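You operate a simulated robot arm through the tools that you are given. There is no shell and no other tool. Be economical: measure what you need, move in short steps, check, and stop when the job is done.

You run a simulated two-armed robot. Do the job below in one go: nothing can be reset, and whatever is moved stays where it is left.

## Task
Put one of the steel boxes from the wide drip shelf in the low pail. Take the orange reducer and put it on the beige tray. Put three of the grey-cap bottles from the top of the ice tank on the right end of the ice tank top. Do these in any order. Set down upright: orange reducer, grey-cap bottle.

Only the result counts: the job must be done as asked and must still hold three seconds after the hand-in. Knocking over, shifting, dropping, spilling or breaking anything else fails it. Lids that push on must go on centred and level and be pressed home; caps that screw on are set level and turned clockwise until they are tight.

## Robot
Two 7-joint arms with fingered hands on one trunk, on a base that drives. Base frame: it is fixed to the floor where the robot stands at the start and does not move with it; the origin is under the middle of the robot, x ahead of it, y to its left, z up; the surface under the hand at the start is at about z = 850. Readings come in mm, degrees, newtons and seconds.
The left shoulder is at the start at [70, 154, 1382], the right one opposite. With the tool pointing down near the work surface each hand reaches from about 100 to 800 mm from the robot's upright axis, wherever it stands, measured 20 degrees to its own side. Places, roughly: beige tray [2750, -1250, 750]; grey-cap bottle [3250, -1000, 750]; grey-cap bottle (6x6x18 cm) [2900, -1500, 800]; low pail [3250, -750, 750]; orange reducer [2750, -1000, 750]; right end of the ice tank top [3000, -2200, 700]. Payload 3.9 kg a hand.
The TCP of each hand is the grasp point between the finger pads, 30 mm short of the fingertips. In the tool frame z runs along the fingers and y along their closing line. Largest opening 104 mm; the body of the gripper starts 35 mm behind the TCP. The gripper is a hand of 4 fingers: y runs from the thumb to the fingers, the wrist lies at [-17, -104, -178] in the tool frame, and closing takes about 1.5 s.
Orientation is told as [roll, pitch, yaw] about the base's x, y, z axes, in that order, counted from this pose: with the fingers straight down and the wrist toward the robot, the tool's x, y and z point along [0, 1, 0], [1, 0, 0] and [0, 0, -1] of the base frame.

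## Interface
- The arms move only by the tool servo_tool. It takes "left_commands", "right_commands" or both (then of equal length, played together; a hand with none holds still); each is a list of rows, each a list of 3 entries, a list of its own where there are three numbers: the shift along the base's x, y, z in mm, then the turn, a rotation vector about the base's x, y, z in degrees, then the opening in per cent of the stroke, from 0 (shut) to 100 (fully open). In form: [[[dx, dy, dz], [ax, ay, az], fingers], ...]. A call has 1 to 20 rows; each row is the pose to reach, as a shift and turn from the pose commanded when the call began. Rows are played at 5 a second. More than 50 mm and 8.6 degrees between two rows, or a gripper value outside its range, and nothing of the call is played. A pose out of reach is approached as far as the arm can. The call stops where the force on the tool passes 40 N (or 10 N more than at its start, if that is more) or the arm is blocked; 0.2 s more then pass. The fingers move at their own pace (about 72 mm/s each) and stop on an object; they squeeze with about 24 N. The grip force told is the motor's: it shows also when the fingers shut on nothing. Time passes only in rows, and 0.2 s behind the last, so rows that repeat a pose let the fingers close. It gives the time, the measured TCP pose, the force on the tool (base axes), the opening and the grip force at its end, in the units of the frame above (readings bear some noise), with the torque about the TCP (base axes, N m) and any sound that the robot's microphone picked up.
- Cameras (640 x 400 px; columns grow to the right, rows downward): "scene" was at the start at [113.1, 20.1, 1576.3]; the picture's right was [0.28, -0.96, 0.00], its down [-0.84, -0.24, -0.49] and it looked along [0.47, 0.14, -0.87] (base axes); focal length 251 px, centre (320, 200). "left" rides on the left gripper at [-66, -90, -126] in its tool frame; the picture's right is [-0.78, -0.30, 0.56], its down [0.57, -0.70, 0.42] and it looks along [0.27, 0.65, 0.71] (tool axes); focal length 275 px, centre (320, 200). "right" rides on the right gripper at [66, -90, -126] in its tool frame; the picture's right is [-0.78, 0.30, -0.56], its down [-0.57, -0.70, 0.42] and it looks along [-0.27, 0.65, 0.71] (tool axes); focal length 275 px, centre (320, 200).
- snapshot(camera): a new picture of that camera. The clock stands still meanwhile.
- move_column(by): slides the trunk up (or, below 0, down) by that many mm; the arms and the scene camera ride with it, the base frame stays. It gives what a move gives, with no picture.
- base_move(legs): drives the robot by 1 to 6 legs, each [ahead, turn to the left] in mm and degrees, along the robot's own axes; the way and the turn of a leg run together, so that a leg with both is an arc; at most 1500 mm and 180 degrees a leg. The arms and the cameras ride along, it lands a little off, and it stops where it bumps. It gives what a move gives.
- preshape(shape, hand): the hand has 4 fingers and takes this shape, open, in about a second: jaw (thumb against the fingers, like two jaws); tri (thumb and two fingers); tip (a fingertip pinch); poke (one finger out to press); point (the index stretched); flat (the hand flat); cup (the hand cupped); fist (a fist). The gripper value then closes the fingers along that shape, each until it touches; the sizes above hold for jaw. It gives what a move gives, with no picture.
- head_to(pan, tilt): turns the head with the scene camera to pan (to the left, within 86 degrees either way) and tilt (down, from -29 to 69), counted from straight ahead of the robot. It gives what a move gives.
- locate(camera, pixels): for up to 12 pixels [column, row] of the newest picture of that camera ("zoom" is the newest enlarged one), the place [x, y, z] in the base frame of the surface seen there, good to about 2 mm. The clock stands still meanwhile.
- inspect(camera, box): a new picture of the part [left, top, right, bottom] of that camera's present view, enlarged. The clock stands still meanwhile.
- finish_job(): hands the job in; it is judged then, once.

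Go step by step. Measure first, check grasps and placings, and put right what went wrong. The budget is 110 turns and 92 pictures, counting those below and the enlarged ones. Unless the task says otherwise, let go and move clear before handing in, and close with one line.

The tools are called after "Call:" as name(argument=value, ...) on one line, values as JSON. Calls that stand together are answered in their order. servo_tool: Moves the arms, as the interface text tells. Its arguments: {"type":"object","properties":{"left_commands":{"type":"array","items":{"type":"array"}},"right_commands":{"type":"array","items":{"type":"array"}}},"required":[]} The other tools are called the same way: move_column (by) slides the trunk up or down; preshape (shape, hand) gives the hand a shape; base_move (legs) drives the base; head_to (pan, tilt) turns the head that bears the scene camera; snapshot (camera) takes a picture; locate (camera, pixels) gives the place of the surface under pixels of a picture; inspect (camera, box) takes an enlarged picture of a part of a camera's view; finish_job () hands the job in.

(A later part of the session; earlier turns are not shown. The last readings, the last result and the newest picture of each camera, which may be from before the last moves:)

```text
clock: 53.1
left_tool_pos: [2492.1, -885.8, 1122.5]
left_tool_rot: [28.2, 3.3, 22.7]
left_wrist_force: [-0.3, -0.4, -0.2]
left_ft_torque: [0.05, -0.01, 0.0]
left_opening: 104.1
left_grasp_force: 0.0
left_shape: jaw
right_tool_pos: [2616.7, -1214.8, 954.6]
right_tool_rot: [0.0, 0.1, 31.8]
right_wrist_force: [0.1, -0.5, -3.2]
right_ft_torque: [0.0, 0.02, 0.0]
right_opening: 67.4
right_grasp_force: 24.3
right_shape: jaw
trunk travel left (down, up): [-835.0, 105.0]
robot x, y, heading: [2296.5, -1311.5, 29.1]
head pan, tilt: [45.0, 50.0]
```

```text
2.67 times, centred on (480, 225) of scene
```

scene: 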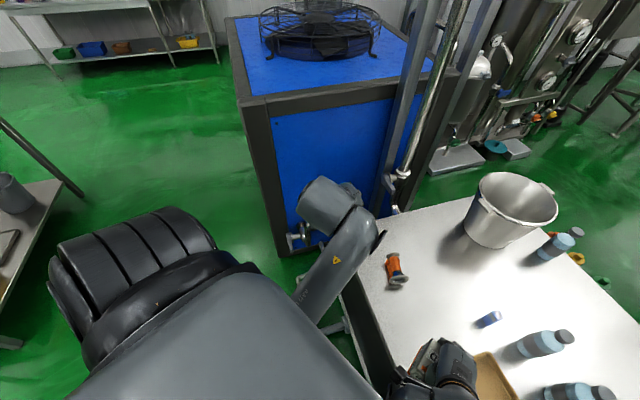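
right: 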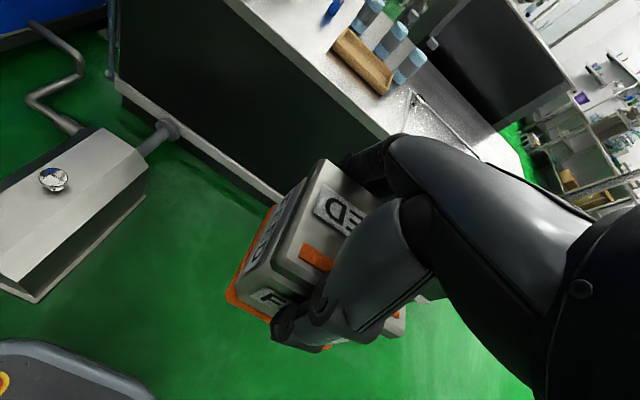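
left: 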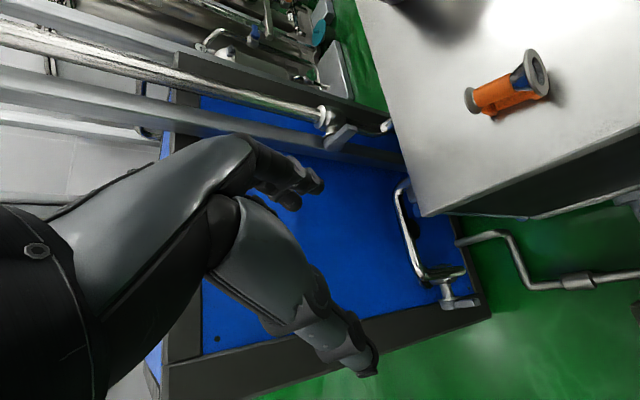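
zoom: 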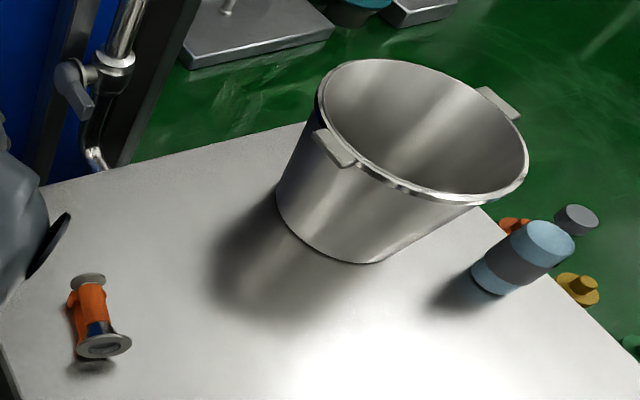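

Pail rim centre ≈(3178,−848), radius ≈118, rim z 917. I back off 80 mm along the present heading and turn the rest, for more room.

Call:
base_move(legs=[[-80, 0], [0, 24]])

Call:
snapshot(camera="left")

```text
clock: 55.4
left_tool_pos: [2233.6, -880.7, 1122.3]
left_tool_rot: [28.2, 3.3, 46.5]
left_wrist_force: [0.4, -0.4, -0.1]
left_ft_torque: [0.0, -0.02, 0.01]
left_opening: 104.1
left_grasp_force: 0.1
left_shape: jaw
right_tool_pos: [2479.4, -1132.0, 954.4]
right_tool_rot: [-0.1, 0.2, 55.8]
right_wrist_force: [-0.7, 0.1, -2.6]
right_ft_torque: [-0.01, 0.0, 0.0]
right_opening: 67.7
right_grasp_force: 24.0
right_shape: jaw
trunk travel left (down, up): [-835.0, 105.0]
robot x, y, heading: [2227.2, -1352.7, 53.2]
head pan, tilt: [45.0, 50.0]
```

```text
59 pictures are left
```

left: 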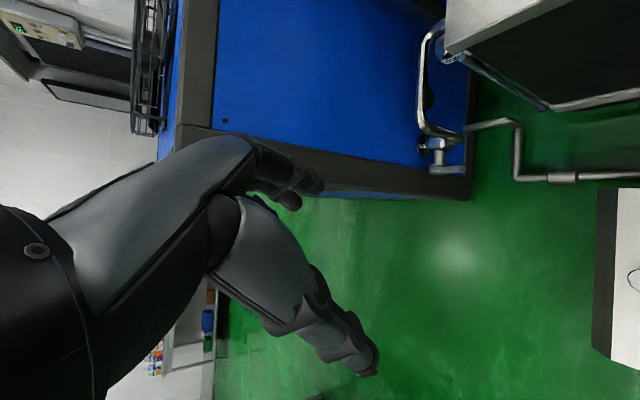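

Turn succeeded (heading 53°). I check the pump unit's corner at (598,190)/(592,350) hasn't shifted.

Call:
locate(camera="left", pixels=[[600, 190], [594, 350], [615, 200], [612, 355], [638, 195], [565, 178]])

Call:
base_move(legs=[[50, 0]])

```text
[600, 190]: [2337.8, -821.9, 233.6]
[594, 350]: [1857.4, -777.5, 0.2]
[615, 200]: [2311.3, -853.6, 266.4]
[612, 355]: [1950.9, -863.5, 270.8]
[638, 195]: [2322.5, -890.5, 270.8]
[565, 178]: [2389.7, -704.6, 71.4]
```

```text
clock: 56.4
left_tool_pos: [2255.5, -852.0, 1123.4]
left_tool_rot: [28.5, 3.2, 46.5]
left_wrist_force: [-0.3, -0.6, 0.4]
left_ft_torque: [-0.02, 0.02, -0.01]
left_opening: 104.0
left_grasp_force: 0.1
left_shape: jaw
right_tool_pos: [2502.0, -1103.5, 954.1]
right_tool_rot: [-0.1, 0.2, 55.7]
right_wrist_force: [-0.8, -1.5, -3.6]
right_ft_torque: [0.01, -0.06, 0.01]
right_opening: 67.8
right_grasp_force: 23.6
right_shape: jaw
trunk travel left (down, up): [-835.0, 105.0]
robot x, y, heading: [2249.4, -1323.8, 52.8]
head pan, tilt: [45.0, 50.0]
stopped in leg 1: the robot was blocked; the commanded pose is now the measured one
```

The pump is where it was; base is now limited at (2249,−1324), heading 53°. I raise the right hand, turning it toward the pail (34°) and tilting the fingers 45° forward for reach.

Call:
servo_tool(right_commands=[[[28, 18, 33], [3.5, -3.6, -2.3], 0], [[56, 36, 66], [7.1, -7.2, -4.6], 0], [[84, 54, 99], [10.6, -10.7, -6.9], 0], [[112, 72, 132], [14.2, -14.3, -9.3], 0], [[140, 90, 165], [17.7, -17.9, -11.6], 0], [[168, 108, 198], [21.2, -21.5, -13.9], 0], [[196, 126, 231], [24.8, -25, -16.2], 0], [[224, 144, 264], [28.3, -28.6, -18.5], 0], [[250, 162, 297], [31.9, -32.2, -20.9], 0]])

Call:
head_to(pan=-15, tilt=40)

Call:
snapshot(camera="scene")

```text
clock: 58.3
left_tool_pos: [2257.3, -849.6, 1121.8]
left_tool_rot: [28.3, 3.5, 46.5]
left_wrist_force: [-0.8, -0.3, 0.9]
left_ft_torque: [-0.03, 0.04, -0.05]
left_opening: 104.1
left_grasp_force: 0.0
left_shape: jaw
right_tool_pos: [2756.4, -969.9, 1211.8]
right_tool_rot: [-12.5, -42.1, 43.4]
right_wrist_force: [0.4, -0.2, -4.0]
right_ft_torque: [0.0, 0.02, 0.01]
right_opening: 67.6
right_grasp_force: 23.9
right_shape: jaw
trunk travel left (down, up): [-835.0, 105.0]
robot x, y, heading: [2247.9, -1322.5, 52.7]
head pan, tilt: [45.0, 50.0]
stopped in row 9 (right hand): the arm was blocked; the commanded pose is now the measured one
```

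```text
clock: 59.6
left_tool_pos: [2255.7, -849.6, 1123.2]
left_tool_rot: [28.3, 3.4, 46.5]
left_wrist_force: [0.3, -0.2, -0.1]
left_ft_torque: [0.02, -0.04, 0.02]
left_opening: 104.1
left_grasp_force: 0.0
left_shape: jaw
right_tool_pos: [2755.3, -971.0, 1214.5]
right_tool_rot: [-12.6, -42.3, 43.4]
right_wrist_force: [-0.3, 0.3, -3.4]
right_ft_torque: [-0.02, 0.04, 0.02]
right_opening: 67.4
right_grasp_force: 23.8
right_shape: jaw
trunk travel left (down, up): [-835.0, 105.0]
robot x, y, heading: [2249.7, -1321.2, 52.7]
head pan, tilt: [-15.0, 40.0]
```

```text
58 pictures are left
```

scene: 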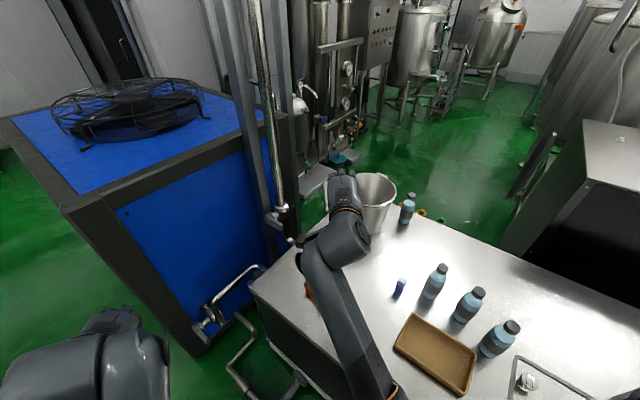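

The arm stopped at a limit at (2756,−970,1213) with the box still held (opening 67). I check the forearm's height over the counter before lowering the trunk.

Call:
locate(camera="scene", pixels=[[345, 245], [345, 320], [375, 385], [330, 270], [345, 195], [375, 180], [350, 170]])

Call:
move_column(by=-180)

Call:
snapshot(camera="scene")

```text
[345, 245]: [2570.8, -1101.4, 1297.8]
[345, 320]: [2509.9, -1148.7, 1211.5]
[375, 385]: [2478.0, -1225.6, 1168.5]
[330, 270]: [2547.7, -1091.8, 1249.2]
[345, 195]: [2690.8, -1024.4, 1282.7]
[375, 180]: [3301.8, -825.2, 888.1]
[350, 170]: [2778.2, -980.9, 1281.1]
```

```text
clock: 61.6
left_tool_pos: [2256.9, -848.0, 942.9]
left_tool_rot: [28.3, 3.3, 46.5]
left_wrist_force: [0.1, -0.5, 0.1]
left_ft_torque: [-0.01, 0.03, 0.01]
left_opening: 104.1
left_grasp_force: 0.0
left_shape: jaw
right_tool_pos: [2755.3, -972.3, 1033.8]
right_tool_rot: [-12.6, -42.3, 43.3]
right_wrist_force: [0.2, -0.4, -3.3]
right_ft_torque: [-0.01, 0.07, 0.0]
right_opening: 67.2
right_grasp_force: 24.2
right_shape: jaw
trunk travel left (down, up): [-655.0, 285.0]
robot x, y, heading: [2249.3, -1322.3, 52.9]
head pan, tilt: [-15.0, 40.0]
```

```text
57 pictures are left
```

scene: 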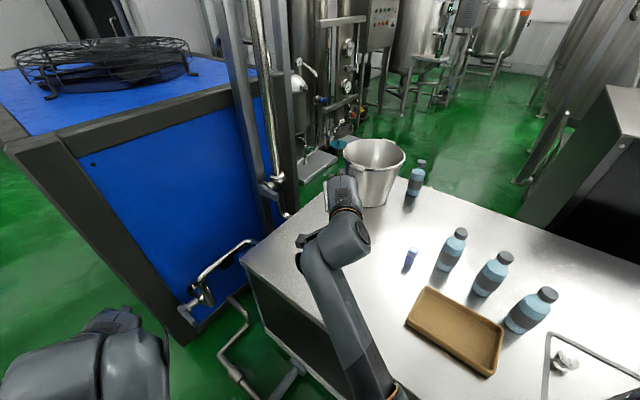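

Trunk lowered; TCP at z 1034, box bottom ≈970, clear of the rim at 917. I extend toward the pail.

Call:
servo_tool(right_commands=[[[43, 11, 0], [0, 0, 0], 0], [[86, 21, 0], [0, 0, 0], 0], [[129, 32, 0], [0, 0, 0], 0], [[172, 43, 0], [0, 0, 0], 0], [[215, 54, 0], [0, 0, 0], 0], [[258, 64, 0], [0, 0, 0], 0], [[301, 75, 0], [0, 0, 0], 0], [[344, 86, 0], [0, 0, 0], 0], [[385, 96, 0], [0, 0, 0], 0]])

Call:
snapshot(camera="scene")

Call:
snapshot(camera="right")

```text
clock: 63.6
left_tool_pos: [2257.3, -850.8, 942.4]
left_tool_rot: [28.3, 3.4, 46.4]
left_wrist_force: [0.6, -0.3, -0.1]
left_ft_torque: [0.03, -0.03, 0.01]
left_opening: 103.9
left_grasp_force: 0.0
left_shape: jaw
right_tool_pos: [3108.9, -882.5, 1035.0]
right_tool_rot: [-12.4, -42.3, 43.3]
right_wrist_force: [0.1, -0.4, -2.9]
right_ft_torque: [-0.02, 0.02, 0.0]
right_opening: 67.3
right_grasp_force: 24.3
right_shape: jaw
right hand out of reach, approached as far as the arm can: row 9
trunk travel left (down, up): [-655.0, 285.0]
robot x, y, heading: [2250.9, -1320.2, 52.9]
head pan, tilt: [-15.0, 40.0]
```

```text
56 pictures are left
```

scene: 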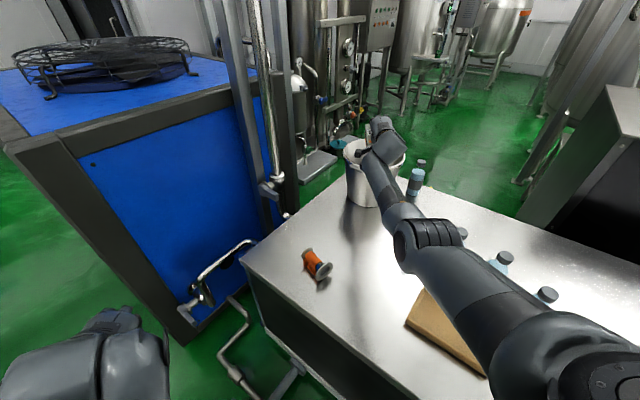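

```text
55 pictures are left
```

right: 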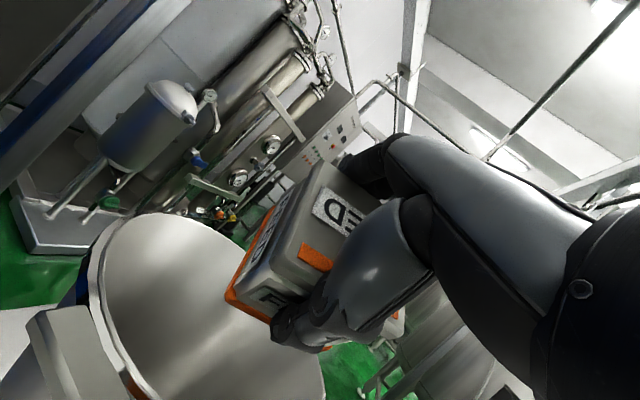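

TCP stops at (3109,−882), about 30 mm short of a safe drop. The two blockages fit a 466×412 base; a pose near (2324,−1316) at heading 75° brings the shoulder ~90 mm closer. I retract the arm over the counter, then re-route the base.

Call:
servo_tool(right_commands=[[[-43, -11, 0], [0, 0, 0], 0], [[-86, -21, 0], [0, 0, 0], 0], [[-129, -32, 0], [0, 0, 0], 0], [[-172, -43, 0], [0, 0, 0], 0], [[-215, -54, 0], [0, 0, 0], 0], [[-258, -64, 0], [0, 0, 0], 0], [[-301, -75, 0], [0, 0, 0], 0], [[-344, -86, 0], [0, 0, 0], 0]])

Call:
base_move(legs=[[-240, 0], [0, -53], [165, 0], [0, 75]])

```text
clock: 65.2
left_tool_pos: [2254.9, -850.0, 944.4]
left_tool_rot: [28.4, 3.3, 46.5]
left_wrist_force: [0.1, -0.7, 0.0]
left_ft_torque: [-0.02, 0.01, -0.01]
left_opening: 104.1
left_grasp_force: 0.0
left_shape: jaw
right_tool_pos: [2860.3, -987.3, 1051.7]
right_tool_rot: [-27.0, -44.3, 50.9]
right_wrist_force: [0.2, -0.5, -3.1]
right_ft_torque: [-0.01, 0.03, -0.02]
right_opening: 66.9
right_grasp_force: 24.0
right_shape: jaw
trunk travel left (down, up): [-655.0, 285.0]
robot x, y, heading: [2245.5, -1324.0, 52.8]
head pan, tilt: [-15.0, 40.0]
stopped in row 8 (right hand): the arm was blocked; the commanded pose is now the measured one
```

```text
clock: 73.6
left_tool_pos: [2093.4, -1075.5, 942.7]
left_tool_rot: [28.2, 3.3, 69.1]
left_wrist_force: [0.3, -0.5, -0.1]
left_ft_torque: [-0.02, 0.01, -0.01]
left_opening: 103.8
left_grasp_force: 0.1
left_shape: jaw
right_tool_pos: [2702.9, -967.7, 1050.9]
right_tool_rot: [-27.0, -44.2, 73.7]
right_wrist_force: [0.0, -0.2, -2.8]
right_ft_torque: [-0.05, 0.03, -0.01]
right_opening: 66.7
right_grasp_force: 24.0
right_shape: jaw
trunk travel left (down, up): [-655.0, 285.0]
robot x, y, heading: [2266.3, -1508.4, 75.7]
head pan, tilt: [-15.0, 40.0]
```

Base is at (2266,−1508), heading 75.7°, box still held. I drive ahead 195 mm and look.

Call:
base_move(legs=[[195, 0]])

Call:
head_to(pan=-40, tilt=40)

Call:
snapshot(camera="scene")

```text
clock: 75.2
left_tool_pos: [2139.4, -887.8, 942.5]
left_tool_rot: [28.3, 3.4, 69.3]
left_wrist_force: [-0.1, 0.6, -0.4]
left_ft_torque: [0.0, 0.03, -0.05]
left_opening: 104.3
left_grasp_force: 0.0
left_shape: jaw
right_tool_pos: [2751.5, -781.3, 1051.8]
right_tool_rot: [-27.1, -44.2, 73.7]
right_wrist_force: [-0.3, -0.2, -3.9]
right_ft_torque: [-0.04, 0.04, -0.02]
right_opening: 66.7
right_grasp_force: 24.4
right_shape: jaw
trunk travel left (down, up): [-655.0, 285.0]
robot x, y, heading: [2314.2, -1321.3, 75.4]
head pan, tilt: [-15.0, 40.0]
```

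```text
clock: 76.1
left_tool_pos: [2140.5, -888.0, 943.6]
left_tool_rot: [28.4, 3.3, 69.2]
left_wrist_force: [0.4, 0.2, -0.8]
left_ft_torque: [0.01, -0.03, 0.02]
left_opening: 103.8
left_grasp_force: 0.2
left_shape: jaw
right_tool_pos: [2752.0, -782.6, 1051.5]
right_tool_rot: [-27.1, -44.3, 73.8]
right_wrist_force: [-0.6, -0.2, -4.1]
right_ft_torque: [-0.01, 0.06, -0.01]
right_opening: 66.7
right_grasp_force: 24.1
right_shape: jaw
trunk travel left (down, up): [-655.0, 285.0]
robot x, y, heading: [2311.5, -1327.4, 75.3]
head pan, tilt: [-40.0, 40.0]
```

```text
54 pictures are left
```

scene: 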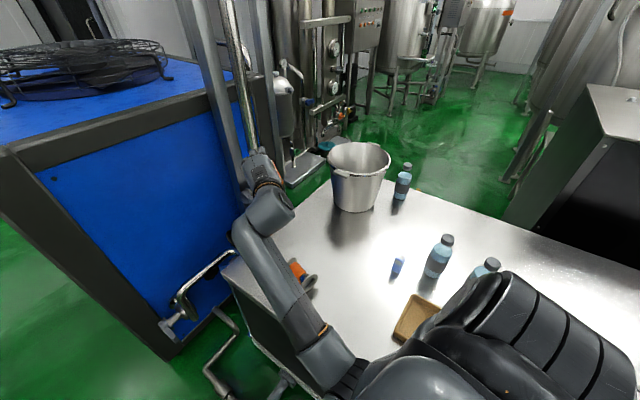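

Good: shoulder now ~80 mm closer, hand already points toward azimuth ≈38°. I extend straight to over the pail.

Call:
servo_tool(right_commands=[[[44, -9, 0], [0, 0, 0], 0], [[88, -19, 0], [0, 0, 0], 0], [[132, -28, 0], [0, 0, 0], 0], [[176, -38, 0], [0, 0, 0], 0], [[220, -48, 0], [0, 0, 0], 0], [[264, -57, 0], [0, 0, 0], 0], [[308, -67, 0], [0, 0, 0], 0], [[352, -76, 0], [0, 0, 0], 0], [[400, -86, 0], [0, 0, 0], 0]])

Call:
snapshot(camera="scene")

Call:
snapshot(camera="right")

```text
clock: 78.1
left_tool_pos: [2142.0, -887.5, 942.1]
left_tool_rot: [28.5, 3.4, 69.1]
left_wrist_force: [-0.2, 0.2, -1.0]
left_ft_torque: [0.02, 0.03, 0.02]
left_opening: 104.1
left_grasp_force: 0.2
left_shape: jaw
right_tool_pos: [3153.3, -866.1, 1049.6]
right_tool_rot: [-26.9, -44.3, 73.5]
right_wrist_force: [0.4, -0.7, -3.2]
right_ft_torque: [0.0, 0.05, 0.0]
right_opening: 66.8
right_grasp_force: 23.9
right_shape: jaw
trunk travel left (down, up): [-655.0, 285.0]
robot x, y, heading: [2315.0, -1325.8, 75.5]
head pan, tilt: [-40.0, 40.0]
```

```text
53 pictures are left
```

scene: 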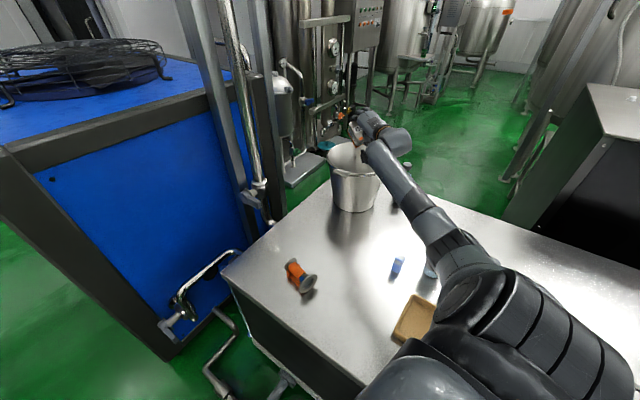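

```text
52 pictures are left
```

right: 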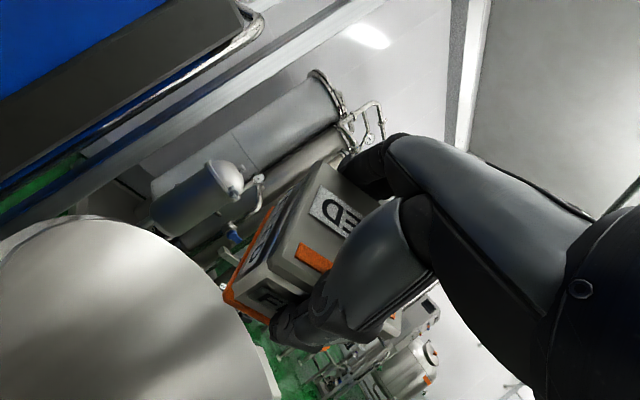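

TCP is at (3153,−866), box well inside the rim circle (centre 3178,−848). I lower 85 mm and open.

Call:
servo_tool(right_commands=[[[3, 3, -30], [0, 0, 0], 0], [[5, 5, -60], [0, 0, 0], 0], [[5, 5, -82], [0, 0, 0], 0], [[5, 5, -82], [0, 0, 0], 0]])

Call:
inspect(camera="scene", box=[290, 80, 450, 230])

```text
clock: 79.1
left_tool_pos: [2142.5, -888.9, 943.1]
left_tool_rot: [28.4, 3.4, 69.2]
left_wrist_force: [0.1, 0.3, -0.8]
left_ft_torque: [0.0, 0.03, 0.0]
left_opening: 104.0
left_grasp_force: 0.1
left_shape: jaw
right_tool_pos: [3157.2, -862.4, 969.6]
right_tool_rot: [-27.1, -44.3, 73.7]
right_wrist_force: [0.6, -0.1, -2.5]
right_ft_torque: [-0.01, 0.04, -0.01]
right_opening: 66.4
right_grasp_force: 23.5
right_shape: jaw
trunk travel left (down, up): [-655.0, 285.0]
robot x, y, heading: [2318.0, -1327.9, 75.7]
head pan, tilt: [-40.0, 40.0]
```

```text
2.67 times, centred on (370, 155) of scene
```

zoom: 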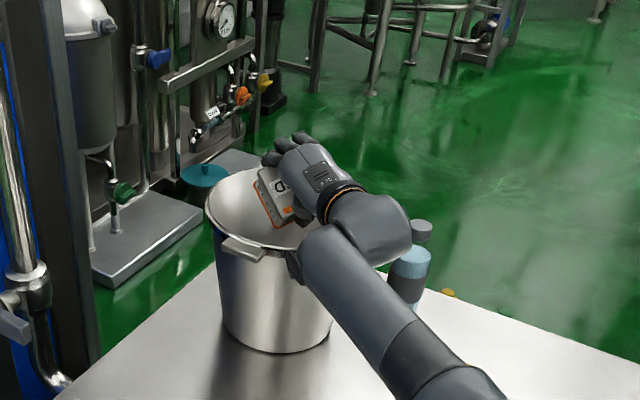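

The box is inside the rim circle and hand is clear of the rim. I open the fingers, wait, then rise and draw back.

Call:
servo_tool(right_commands=[[[0, 0, 0], [0, 0, 0], 50], [[0, 0, 0], [0, 0, 0], 100], [[0, 0, 0], [0, 0, 0], 100], [[0, 0, 0], [0, 0, 0], 100], [[0, 0, 0], [0, 0, 0], 100], [[0, 0, 0], [0, 0, 0], 100], [[0, 0, 35], [0, 0, 0], 100], [[0, 0, 75], [0, 0, 0], 100], [[-40, 9, 80], [0, 0, 0], 100], [[-80, 18, 80], [0, 0, 0], 100], [[-120, 27, 80], [0, 0, 0], 100], [[-160, 36, 80], [0, 0, 0], 100], [[-200, 45, 80], [0, 0, 0], 100], [[-240, 54, 80], [0, 0, 0], 100], [[-280, 63, 80], [0, 0, 0], 100], [[-320, 72, 80], [0, 0, 0], 100], [[-360, 80, 80], [0, 0, 0], 100]])

Call:
snapshot(camera="scene")

```text
clock: 82.7
left_tool_pos: [2139.1, -888.9, 941.3]
left_tool_rot: [28.3, 3.3, 69.2]
left_wrist_force: [0.4, -0.2, -0.6]
left_ft_torque: [-0.01, -0.02, 0.05]
left_opening: 104.1
left_grasp_force: 0.1
left_shape: jaw
right_tool_pos: [2794.1, -782.8, 1048.9]
right_tool_rot: [-27.2, -44.3, 73.6]
right_wrist_force: [0.1, -0.1, 0.3]
right_ft_torque: [-0.01, 0.0, -0.05]
right_opening: 103.7
right_grasp_force: 0.1
right_shape: jaw
trunk travel left (down, up): [-655.0, 285.0]
robot x, y, heading: [2311.2, -1328.5, 75.5]
head pan, tilt: [-40.0, 40.0]
```

```text
50 pictures are left
```

scene: 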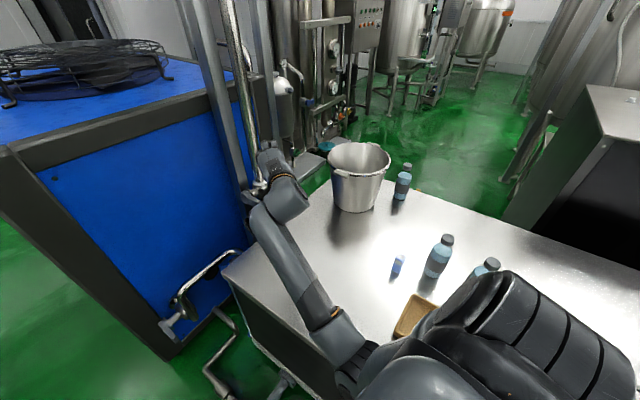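

Pail stands unmoved and the hand is empty (opening 104). Next the reducer with the left hand: I back off and turn to heading 0.

Call:
base_move(legs=[[-115, 0], [0, -75.5]])

Call:
head_to(pan=20, tilt=50)

Call:
snapshot(camera="scene")

Call:
snapshot(camera="left")

```text
clock: 87.2
left_tool_pos: [2666.0, -1163.3, 942.8]
left_tool_rot: [28.3, 3.3, -6.4]
left_wrist_force: [0.3, -0.1, -0.3]
left_ft_torque: [0.03, 0.01, 0.02]
left_opening: 103.9
left_grasp_force: 0.1
left_shape: jaw
right_tool_pos: [2932.8, -1770.2, 1048.5]
right_tool_rot: [-27.1, -44.3, -1.9]
right_wrist_force: [0.0, -0.2, -0.6]
right_ft_torque: [0.0, 0.0, 0.01]
right_opening: 103.7
right_grasp_force: 0.0
right_shape: jaw
trunk travel left (down, up): [-655.0, 285.0]
robot x, y, heading: [2285.2, -1437.9, -0.1]
head pan, tilt: [-40.0, 40.0]
```

```text
clock: 88.5
left_tool_pos: [2665.6, -1161.8, 942.4]
left_tool_rot: [28.3, 3.3, -6.4]
left_wrist_force: [-0.2, 0.7, -0.1]
left_ft_torque: [0.01, 0.0, 0.0]
left_opening: 104.1
left_grasp_force: 0.0
left_shape: jaw
right_tool_pos: [2931.6, -1770.4, 1048.7]
right_tool_rot: [-27.1, -44.4, -1.9]
right_wrist_force: [-0.2, 0.1, 0.7]
right_ft_torque: [0.0, -0.01, -0.02]
right_opening: 103.6
right_grasp_force: 0.0
right_shape: jaw
trunk travel left (down, up): [-655.0, 285.0]
robot x, y, heading: [2287.7, -1438.9, -0.0]
head pan, tilt: [20.0, 50.0]
```

```text
49 pictures are left
```

scene: 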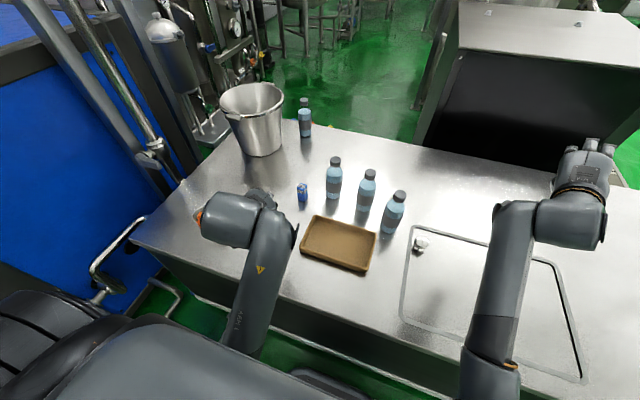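

```text
48 pictures are left
```

left: 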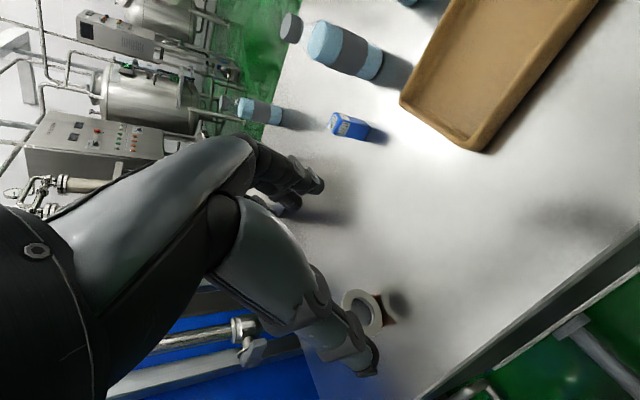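

The left hand hides the reducer. I straighten the left hand and move it left/back to look at the reducer.

Call:
servo_tool(left_commands=[[[-25, 36, 0], [-6.5, -0.4, 1.6], 100], [[-50, 72, 0], [-13, -0.7, 3.2], 100], [[-75, 108, 0], [-19.5, -1.1, 4.8], 100], [[-106, 145, 0], [-26, -1.5, 6.4], 100], [[-106, 152, 0], [-28.4, -1.6, 7.1], 100]])

Call:
snapshot(camera="scene")

Call:
snapshot(camera="left")

```text
clock: 88.9
left_tool_pos: [2661.6, -1101.0, 943.9]
left_tool_rot: [36.1, 6.7, -8.7]
left_wrist_force: [1.1, 0.2, -0.4]
left_ft_torque: [-0.01, 0.0, 0.01]
left_opening: 104.0
left_grasp_force: 0.0
left_shape: jaw
left hand out of reach, approached as far as the arm can: row 1
right_tool_pos: [2932.2, -1769.3, 1048.5]
right_tool_rot: [-27.1, -44.3, -1.9]
right_wrist_force: [-0.2, -0.3, -0.4]
right_ft_torque: [-0.02, 0.0, 0.0]
right_opening: 103.7
right_grasp_force: 0.0
right_shape: jaw
trunk travel left (down, up): [-655.0, 285.0]
robot x, y, heading: [2286.7, -1438.3, -0.1]
head pan, tilt: [20.0, 50.0]
stopped in row 1 (left hand): the arm was blocked; the commanded pose is now the measured one
```

```text
47 pictures are left
```

scene: 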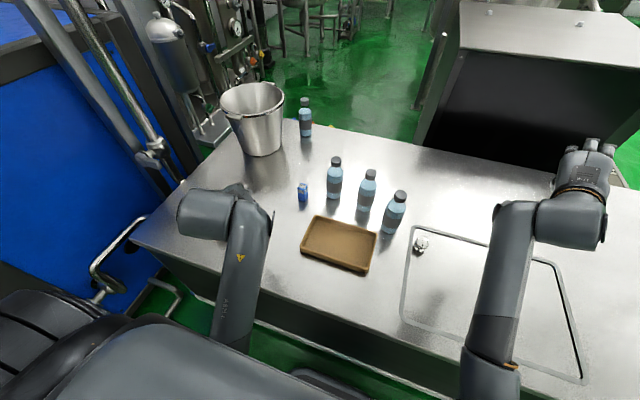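

```text
46 pictures are left
```

left: 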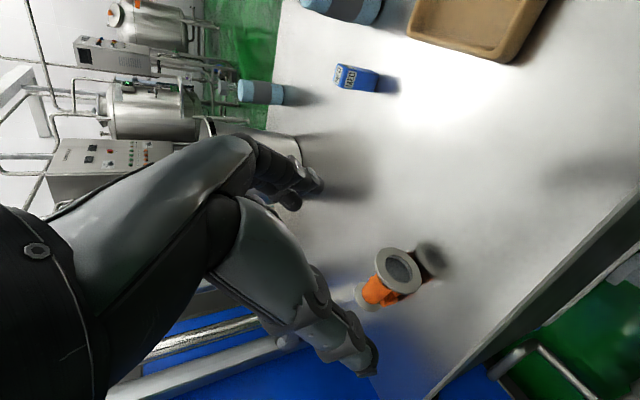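

The left arm sits near a joint limit (moved 61 mm, roll 36°). I try extending it forward and up while straightening.

Call:
servo_tool(left_commands=[[[10, -10, 15], [-4, 0, 1], 100], [[20, -20, 30], [-8, -1, 2], 100], [[30, -30, 45], [-12, -2, 3], 100], [[40, -40, 60], [-18, -3, 4], 100], [[50, -50, 75], [-24, -4, 5], 100]])

```text
clock: 90.1
left_tool_pos: [2705.1, -1132.9, 1017.7]
left_tool_rot: [16.7, 1.1, -4.0]
left_wrist_force: [0.5, 0.4, 0.3]
left_ft_torque: [-0.02, -0.01, 0.0]
left_opening: 103.8
left_grasp_force: 0.0
left_shape: jaw
right_tool_pos: [2932.3, -1770.6, 1047.1]
right_tool_rot: [-27.1, -44.2, -1.9]
right_wrist_force: [0.1, 0.6, -0.1]
right_ft_torque: [-0.01, -0.02, 0.01]
right_opening: 103.4
right_grasp_force: 0.1
right_shape: jaw
trunk travel left (down, up): [-655.0, 285.0]
robot x, y, heading: [2285.2, -1439.0, 0.0]
head pan, tilt: [20.0, 50.0]
```

That freed it (roll 17°). I continue straightening and shift left.

Call:
servo_tool(left_commands=[[[0, 0, 0], [-6, -0.4, 1], 100], [[0, 0, 0], [-12, -0.8, 2], 100], [[0, 0, 0], [-16.6, -1, 4], 100], [[0, 40, 0], [-16.6, -1, 4], 100], [[0, 80, 0], [-16.6, -1, 4], 100]])

Call:
snapshot(camera="left")

Call:
snapshot(camera="scene")

```text
clock: 91.3
left_tool_pos: [2713.5, -1069.8, 1020.3]
left_tool_rot: [-4.2, -2.3, -0.5]
left_wrist_force: [0.7, -0.1, 0.6]
left_ft_torque: [-0.02, 0.01, 0.01]
left_opening: 103.9
left_grasp_force: 0.1
left_shape: jaw
right_tool_pos: [2931.9, -1768.8, 1048.7]
right_tool_rot: [-27.2, -44.3, -1.7]
right_wrist_force: [0.4, 0.7, 0.4]
right_ft_torque: [0.01, -0.02, -0.04]
right_opening: 103.5
right_grasp_force: 0.2
right_shape: jaw
trunk travel left (down, up): [-655.0, 285.0]
robot x, y, heading: [2288.0, -1438.9, -0.0]
head pan, tilt: [20.0, 50.0]
```

```text
45 pictures are left
```

left: 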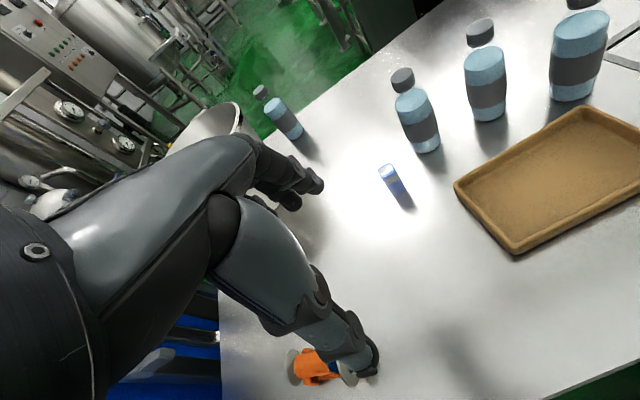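

```text
44 pictures are left
```

scene: 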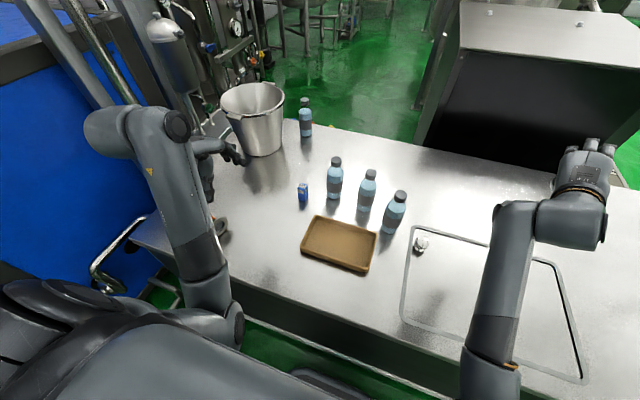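

Hand is upright now. I move back/left a little to look squarely at the reducer.

Call:
servo_tool(left_commands=[[[-30, 25, 25], [2, 1, 0], 100], [[-60, 50, 50], [4, 2, 0], 100], [[-90, 80, 60], [4, 2, 0], 100]])

Call:
snapshot(camera="left")

```text
clock: 92.1
left_tool_pos: [2670.6, -1028.8, 1065.3]
left_tool_rot: [0.2, 0.0, -0.7]
left_wrist_force: [-0.2, 0.1, -0.3]
left_ft_torque: [0.0, 0.01, -0.04]
left_opening: 103.8
left_grasp_force: 0.0
left_shape: jaw
left hand out of reach, approached as far as the arm can: row 1, 2, 3
right_tool_pos: [2930.0, -1771.6, 1048.0]
right_tool_rot: [-27.1, -44.4, -1.9]
right_wrist_force: [0.2, 0.3, 0.1]
right_ft_torque: [-0.01, 0.01, -0.03]
right_opening: 103.6
right_grasp_force: 0.1
right_shape: jaw
trunk travel left (down, up): [-655.0, 285.0]
robot x, y, heading: [2290.5, -1441.0, -0.0]
head pan, tilt: [20.0, 50.0]
```

```text
43 pictures are left
```

left: 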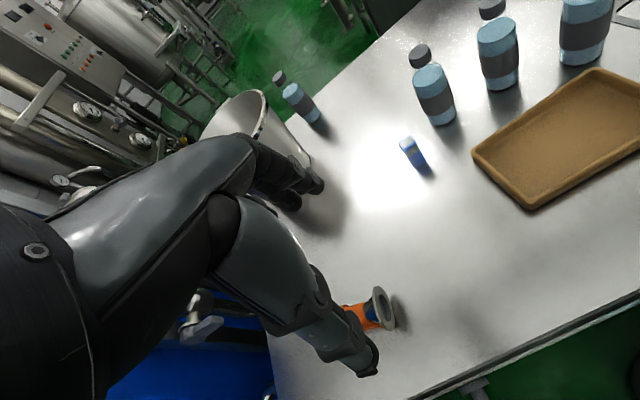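

Left arm can't get comfortable this far to its side. I back 25 mm and turn the base 38° left so the reducer lies ahead of the left shoulder (clearances computed OK).

Call:
base_move(legs=[[-25, 0], [0, 38]])

Call:
head_to(pan=0, tilt=50)

Call:
snapshot(camera="scene")

```text
clock: 94.7
left_tool_pos: [2308.6, -877.9, 1065.3]
left_tool_rot: [0.1, -0.1, 37.7]
left_wrist_force: [-1.0, 0.0, -0.2]
left_ft_torque: [0.0, 0.01, -0.01]
left_opening: 104.1
left_grasp_force: 0.0
left_shape: jaw
right_tool_pos: [2972.6, -1299.3, 1048.4]
right_tool_rot: [-27.1, -44.3, 36.4]
right_wrist_force: [-0.5, -0.1, 0.4]
right_ft_torque: [0.0, 0.01, -0.01]
right_opening: 103.3
right_grasp_force: 0.0
right_shape: jaw
trunk travel left (down, up): [-655.0, 285.0]
robot x, y, heading: [2260.2, -1434.6, 38.1]
head pan, tilt: [20.0, 50.0]
```

```text
clock: 95.5
left_tool_pos: [2309.4, -877.4, 1065.1]
left_tool_rot: [0.2, -0.1, 37.7]
left_wrist_force: [-0.4, -0.8, -0.2]
left_ft_torque: [0.0, 0.0, 0.02]
left_opening: 104.1
left_grasp_force: 0.1
left_shape: jaw
right_tool_pos: [2970.8, -1299.6, 1048.1]
right_tool_rot: [-27.0, -44.5, 36.4]
right_wrist_force: [-0.4, -0.4, -0.3]
right_ft_torque: [0.0, 0.03, -0.02]
right_opening: 103.6
right_grasp_force: 0.1
right_shape: jaw
trunk travel left (down, up): [-655.0, 285.0]
robot x, y, heading: [2259.6, -1440.0, 38.2]
head pan, tilt: [0.0, 50.0]
```

```text
42 pictures are left
```

scene: 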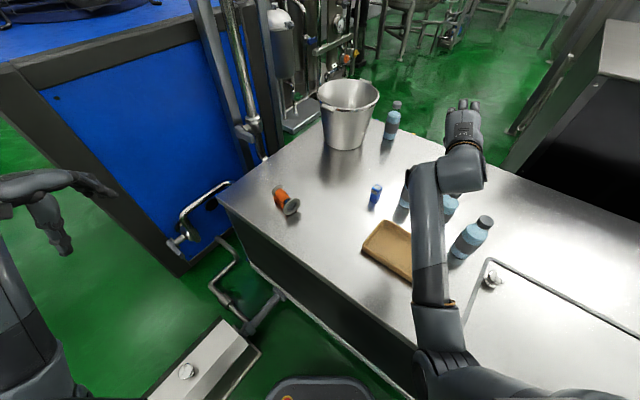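

Reducer clearly visible at (285,200). I zoom in and measure it and the tray.

Call:
locate(camera="scene", pixels=[[388, 222], [362, 250], [395, 245], [372, 243], [400, 270]])

Call:
inspect(camera="scene", box=[255, 170, 319, 230])

Call:
locate(camera="zoom", pixels=[[240, 160], [280, 215], [310, 270], [265, 250], [300, 170], [380, 330], [430, 290], [340, 340], [215, 175], [275, 290]])

```text
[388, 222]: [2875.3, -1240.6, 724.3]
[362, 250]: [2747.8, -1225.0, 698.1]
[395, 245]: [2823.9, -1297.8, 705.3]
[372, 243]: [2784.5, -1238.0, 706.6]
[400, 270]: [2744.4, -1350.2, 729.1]
```

```text
6.67 times, centred on (287, 200) of scene
```

zoom: 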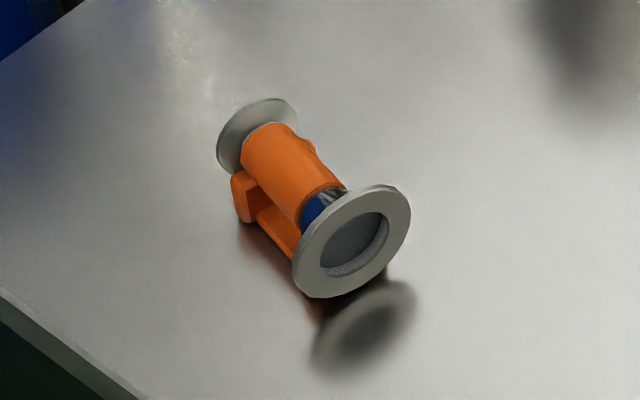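

```text
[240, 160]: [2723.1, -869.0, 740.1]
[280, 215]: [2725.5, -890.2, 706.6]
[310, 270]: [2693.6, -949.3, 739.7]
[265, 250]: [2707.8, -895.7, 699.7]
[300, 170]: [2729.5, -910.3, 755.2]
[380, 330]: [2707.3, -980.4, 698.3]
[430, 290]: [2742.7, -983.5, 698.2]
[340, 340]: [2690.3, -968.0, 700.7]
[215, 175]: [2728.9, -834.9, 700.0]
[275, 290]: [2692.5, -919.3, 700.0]
```

The reducer is a horizontal spool on an orange foot, axis along y at x≈2720, y −862…−952, top z≈755. I bring the left hand above it with yaw 0.

Call:
servo_tool(left_commands=[[[41, -3, 0], [0, 0, -4], 100], [[82, -6, 0], [0, 0, -8], 100], [[123, -9, 0], [0, 0, -12], 100], [[164, -12, -10], [0, 0, -16], 100], [[205, -15, -20], [0, 0, -20], 100], [[246, -18, -40], [0, 0, -24], 100], [[287, -22, -60], [0, 0, -28], 100], [[328, -25, -80], [0, 0, -32], 100], [[369, -28, -100], [0, 0, -36], 100], [[406, -31, -120], [0, 0, -37.7], 100], [[406, -31, -160], [0, 0, -37.7], 100]])

Call:
snapshot(camera="left")

Call:
inspect(camera="scene", box=[235, 140, 345, 240])

```text
clock: 97.9
left_tool_pos: [2714.7, -907.1, 906.1]
left_tool_rot: [0.1, 0.0, 0.1]
left_wrist_force: [-0.4, -0.6, -0.5]
left_ft_torque: [0.0, -0.03, -0.02]
left_opening: 103.7
left_grasp_force: 0.0
left_shape: jaw
right_tool_pos: [2971.6, -1299.2, 1048.6]
right_tool_rot: [-27.1, -44.3, 36.4]
right_wrist_force: [0.4, -0.4, -0.5]
right_ft_torque: [-0.02, -0.01, -0.04]
right_opening: 103.5
right_grasp_force: 0.2
right_shape: jaw
trunk travel left (down, up): [-655.0, 285.0]
robot x, y, heading: [2261.4, -1441.5, 38.1]
head pan, tilt: [0.0, 50.0]
```

```text
40 pictures are left
```

left: 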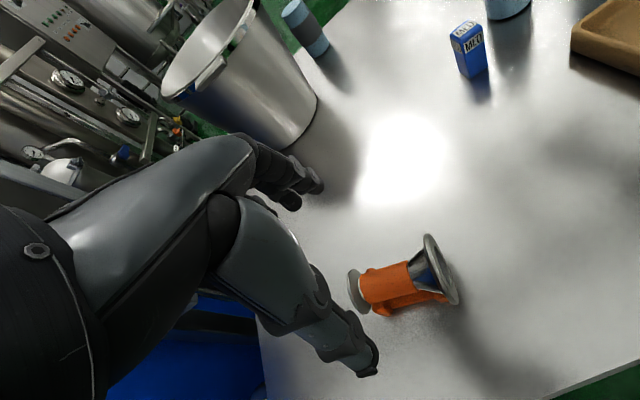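

```text
4.00 times, centred on (290, 190) of scene
```

zoom: 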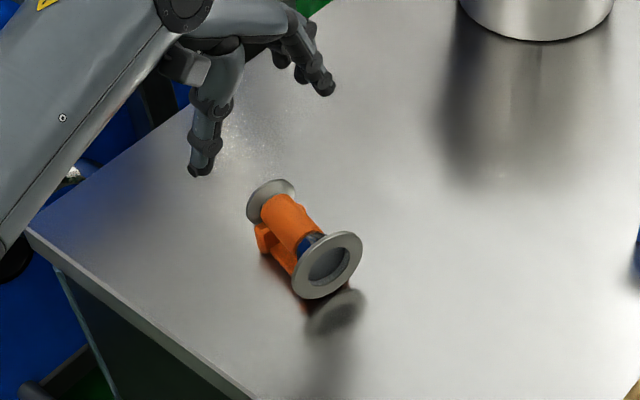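

From the left camera the spool lies at (355–455, 240–315). I locate flange and body edges.

Call:
locate(camera="left", pixels=[[351, 275], [364, 308], [372, 274], [406, 264], [390, 280], [395, 293], [388, 310], [440, 297], [429, 238], [455, 302], [416, 256], [366, 272]])

Call:
inspect(camera="left", box=[330, 220, 480, 330])

```text
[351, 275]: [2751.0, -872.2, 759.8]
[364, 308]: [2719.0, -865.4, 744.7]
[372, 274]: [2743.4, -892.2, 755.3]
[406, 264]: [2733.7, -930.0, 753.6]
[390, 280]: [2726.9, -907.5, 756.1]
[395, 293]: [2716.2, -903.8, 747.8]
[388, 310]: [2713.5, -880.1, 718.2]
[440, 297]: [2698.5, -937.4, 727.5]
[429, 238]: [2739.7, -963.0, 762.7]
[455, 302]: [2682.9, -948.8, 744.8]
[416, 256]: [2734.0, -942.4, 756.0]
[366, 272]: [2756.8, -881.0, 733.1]
```

```text
3.64 times, centred on (405, 275) of left
```

zoom: 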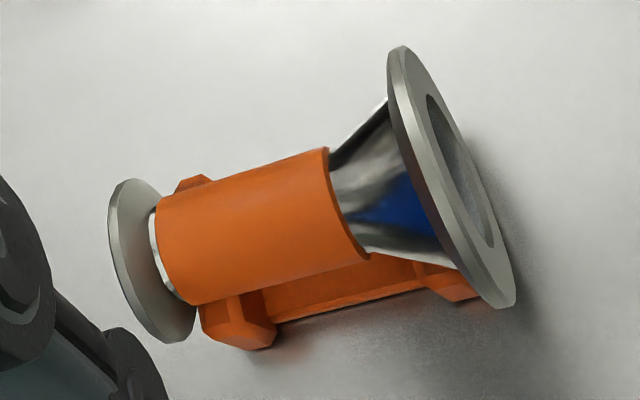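

The spool seems turned slightly; I measure the body edges and flange extremes in the zoom for its axis angle.

Call:
locate(camera="zoom", pixels=[[175, 203], [320, 157], [190, 298], [355, 256], [240, 220], [300, 200], [124, 190], [160, 335], [400, 55], [500, 300], [240, 335], [460, 290]])

```text
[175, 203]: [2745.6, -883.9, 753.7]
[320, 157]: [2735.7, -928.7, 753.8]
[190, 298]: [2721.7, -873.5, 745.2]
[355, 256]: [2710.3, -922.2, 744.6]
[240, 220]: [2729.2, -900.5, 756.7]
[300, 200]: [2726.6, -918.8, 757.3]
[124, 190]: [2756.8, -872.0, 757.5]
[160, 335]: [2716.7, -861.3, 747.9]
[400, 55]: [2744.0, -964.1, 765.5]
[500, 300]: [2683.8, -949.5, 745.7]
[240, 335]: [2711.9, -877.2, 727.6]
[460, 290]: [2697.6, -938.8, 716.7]
```

Axis is turned ≈13°, body centre ≈(2728,−903), top z 757. I yaw −13°, descend to z 740 and close.

Call:
servo_tool(left_commands=[[[7, 2, -40], [0, 0, -6.5], 100], [[13, 4, -80], [0, 0, -13], 100], [[13, 4, -120], [0, 0, -13], 100], [[13, 4, -150], [0, 0, -13], 100], [[13, 4, -166], [0, 0, -13], 100]])

Call:
inspect(camera="scene", box=[235, 140, 345, 240])

Call:
inspect(camera="left", box=[250, 150, 450, 400])

```text
clock: 99.1
left_tool_pos: [2728.0, -904.3, 740.1]
left_tool_rot: [0.2, -0.1, -13.1]
left_wrist_force: [0.7, 0.1, -0.9]
left_ft_torque: [0.01, 0.0, -0.04]
left_opening: 103.9
left_grasp_force: 0.1
left_shape: jaw
right_tool_pos: [2971.7, -1299.6, 1047.1]
right_tool_rot: [-27.2, -44.3, 36.4]
right_wrist_force: [-0.3, 0.9, 0.2]
right_ft_torque: [0.01, -0.01, 0.0]
right_opening: 103.6
right_grasp_force: 0.1
right_shape: jaw
trunk travel left (down, up): [-655.0, 285.0]
robot x, y, heading: [2263.5, -1438.1, 38.3]
head pan, tilt: [0.0, 50.0]
```

```text
4.00 times, centred on (290, 190) of scene
```

zoom: 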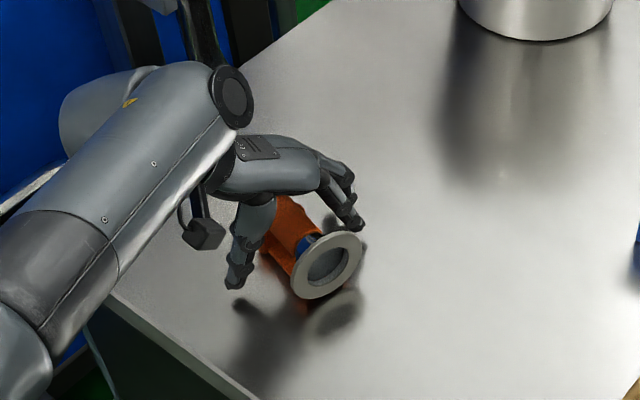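

```text
1.60 times, centred on (350, 275) of left
```

zoom: 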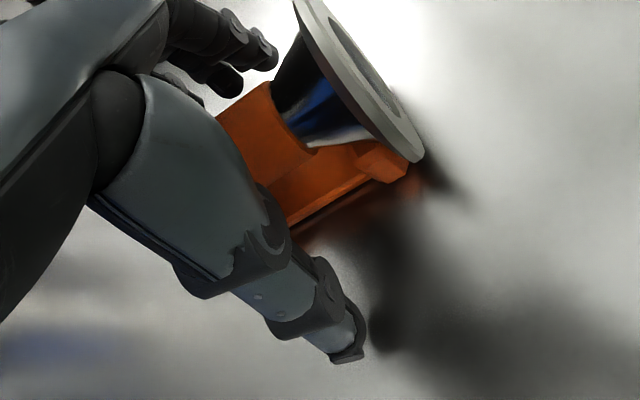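

The fingers straddle the orange body cleanly between the flanges. I close.

Call:
servo_tool(left_commands=[[[0, 0, 0], [0, 0, 0], 0], [[0, 0, 0], [0, 0, 0], 0], [[0, 0, 0], [0, 0, 0], 0], [[0, 0, 0], [0, 0, 0], 0], [[0, 0, 0], [0, 0, 0], 0], [[0, 0, 0], [0, 0, 0], 0], [[0, 0, 0], [0, 0, 0], 0], [[0, 0, 0], [0, 0, 0], 0], [[0, 0, 0], [0, 0, 0], 0]])

Call:
servo_tool(left_commands=[[[0, 0, 5], [0, 0, 0], 0], [[0, 0, 25], [0, 0, 0], 0], [[0, 0, 60], [0, 0, 0], 0], [[0, 0, 60], [0, 0, 0], 0]])

Call:
inspect(camera="scene", box=[235, 140, 345, 240])

Call:
inspect(camera="left", box=[250, 150, 450, 400])

```text
clock: 101.1
left_tool_pos: [2728.1, -904.0, 739.4]
left_tool_rot: [0.2, -0.2, -13.0]
left_wrist_force: [-0.5, 0.2, -0.1]
left_ft_torque: [0.04, 0.03, 0.03]
left_opening: 24.4
left_grasp_force: 23.7
left_shape: jaw
right_tool_pos: [2973.2, -1299.8, 1046.5]
right_tool_rot: [-27.1, -44.3, 36.4]
right_wrist_force: [0.0, -0.4, 0.1]
right_ft_torque: [0.01, 0.0, 0.0]
right_opening: 103.6
right_grasp_force: 0.0
right_shape: jaw
trunk travel left (down, up): [-655.0, 285.0]
robot x, y, heading: [2261.3, -1440.2, 38.2]
head pan, tilt: [0.0, 50.0]
```

```text
clock: 102.1
left_tool_pos: [2729.0, -904.0, 799.0]
left_tool_rot: [0.1, -0.2, -13.0]
left_wrist_force: [0.3, 0.5, -3.3]
left_ft_torque: [0.02, 0.0, 0.0]
left_opening: 24.8
left_grasp_force: 24.0
left_shape: jaw
right_tool_pos: [2972.2, -1299.0, 1047.5]
right_tool_rot: [-27.0, -44.2, 36.4]
right_wrist_force: [-0.6, -0.7, 0.0]
right_ft_torque: [-0.02, 0.0, 0.0]
right_opening: 103.5
right_grasp_force: 0.0
right_shape: jaw
trunk travel left (down, up): [-655.0, 285.0]
robot x, y, heading: [2257.1, -1439.9, 38.2]
head pan, tilt: [0.0, 50.0]
```

```text
4.00 times, centred on (290, 190) of scene
```

zoom: 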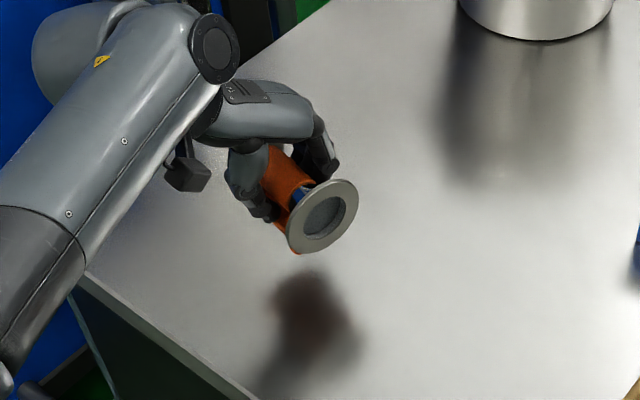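

```text
1.60 times, centred on (350, 275) of left
```

zoom: 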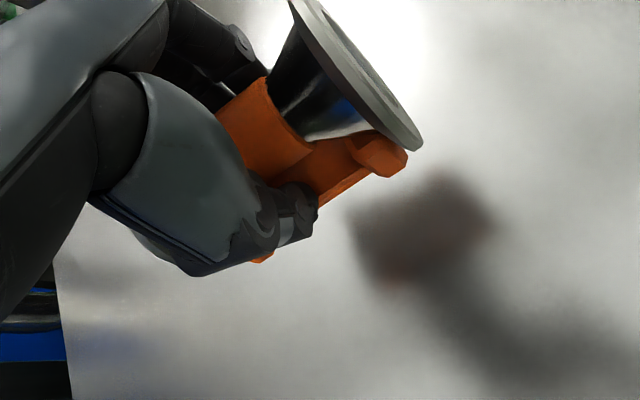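

Reducer lifted upright and firm (opening 25). Before going to the tray I swing the right arm out of the way.

Call:
servo_tool(right_commands=[[[-10, -45, 5], [0, 0, -4], 100], [[-20, -90, 10], [0, 0, -8], 100], [[-30, -135, 15], [0, 0, -12], 100], [[-40, -180, 20], [0, 0, -16], 100], [[-50, -225, 25], [0, 0, -20], 100], [[-60, -270, 30], [0, 0, -24], 100], [[-75, -315, 35], [0, 0, -28], 100], [[-90, -360, 40], [0, 0, -32], 100], [[-105, -400, 45], [0, 0, -36], 100]])

Call:
head_to(pan=-15, tilt=50)

Call:
snapshot(camera="scene")

```text
clock: 104.1
left_tool_pos: [2729.0, -906.1, 800.6]
left_tool_rot: [0.2, -0.1, -13.0]
left_wrist_force: [-0.8, 0.7, -3.1]
left_ft_torque: [0.03, -0.01, 0.01]
left_opening: 24.6
left_grasp_force: 24.3
left_shape: jaw
right_tool_pos: [2869.1, -1699.4, 1091.6]
right_tool_rot: [-27.1, -44.3, 0.3]
right_wrist_force: [0.1, -0.2, -0.2]
right_ft_torque: [-0.01, -0.01, 0.04]
right_opening: 103.6
right_grasp_force: 0.2
right_shape: jaw
trunk travel left (down, up): [-655.0, 285.0]
robot x, y, heading: [2260.7, -1442.2, 38.3]
head pan, tilt: [0.0, 50.0]
```

```text
clock: 104.9
left_tool_pos: [2728.5, -905.7, 799.6]
left_tool_rot: [0.2, 0.0, -13.0]
left_wrist_force: [1.0, -0.7, -4.1]
left_ft_torque: [-0.01, -0.01, 0.01]
left_opening: 24.7
left_grasp_force: 24.3
left_shape: jaw
right_tool_pos: [2869.9, -1698.6, 1092.3]
right_tool_rot: [-27.2, -44.2, 0.4]
right_wrist_force: [0.2, 0.2, 0.1]
right_ft_torque: [-0.03, -0.01, 0.03]
right_opening: 103.9
right_grasp_force: 0.1
right_shape: jaw
trunk travel left (down, up): [-655.0, 285.0]
robot x, y, heading: [2259.3, -1441.0, 38.3]
head pan, tilt: [-15.0, 50.0]
```

```text
33 pictures are left
```

scene: 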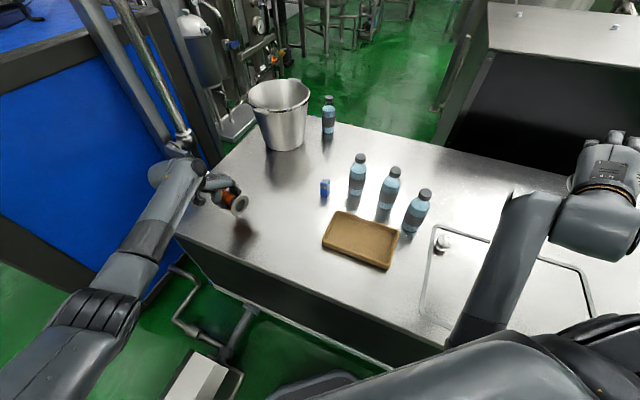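

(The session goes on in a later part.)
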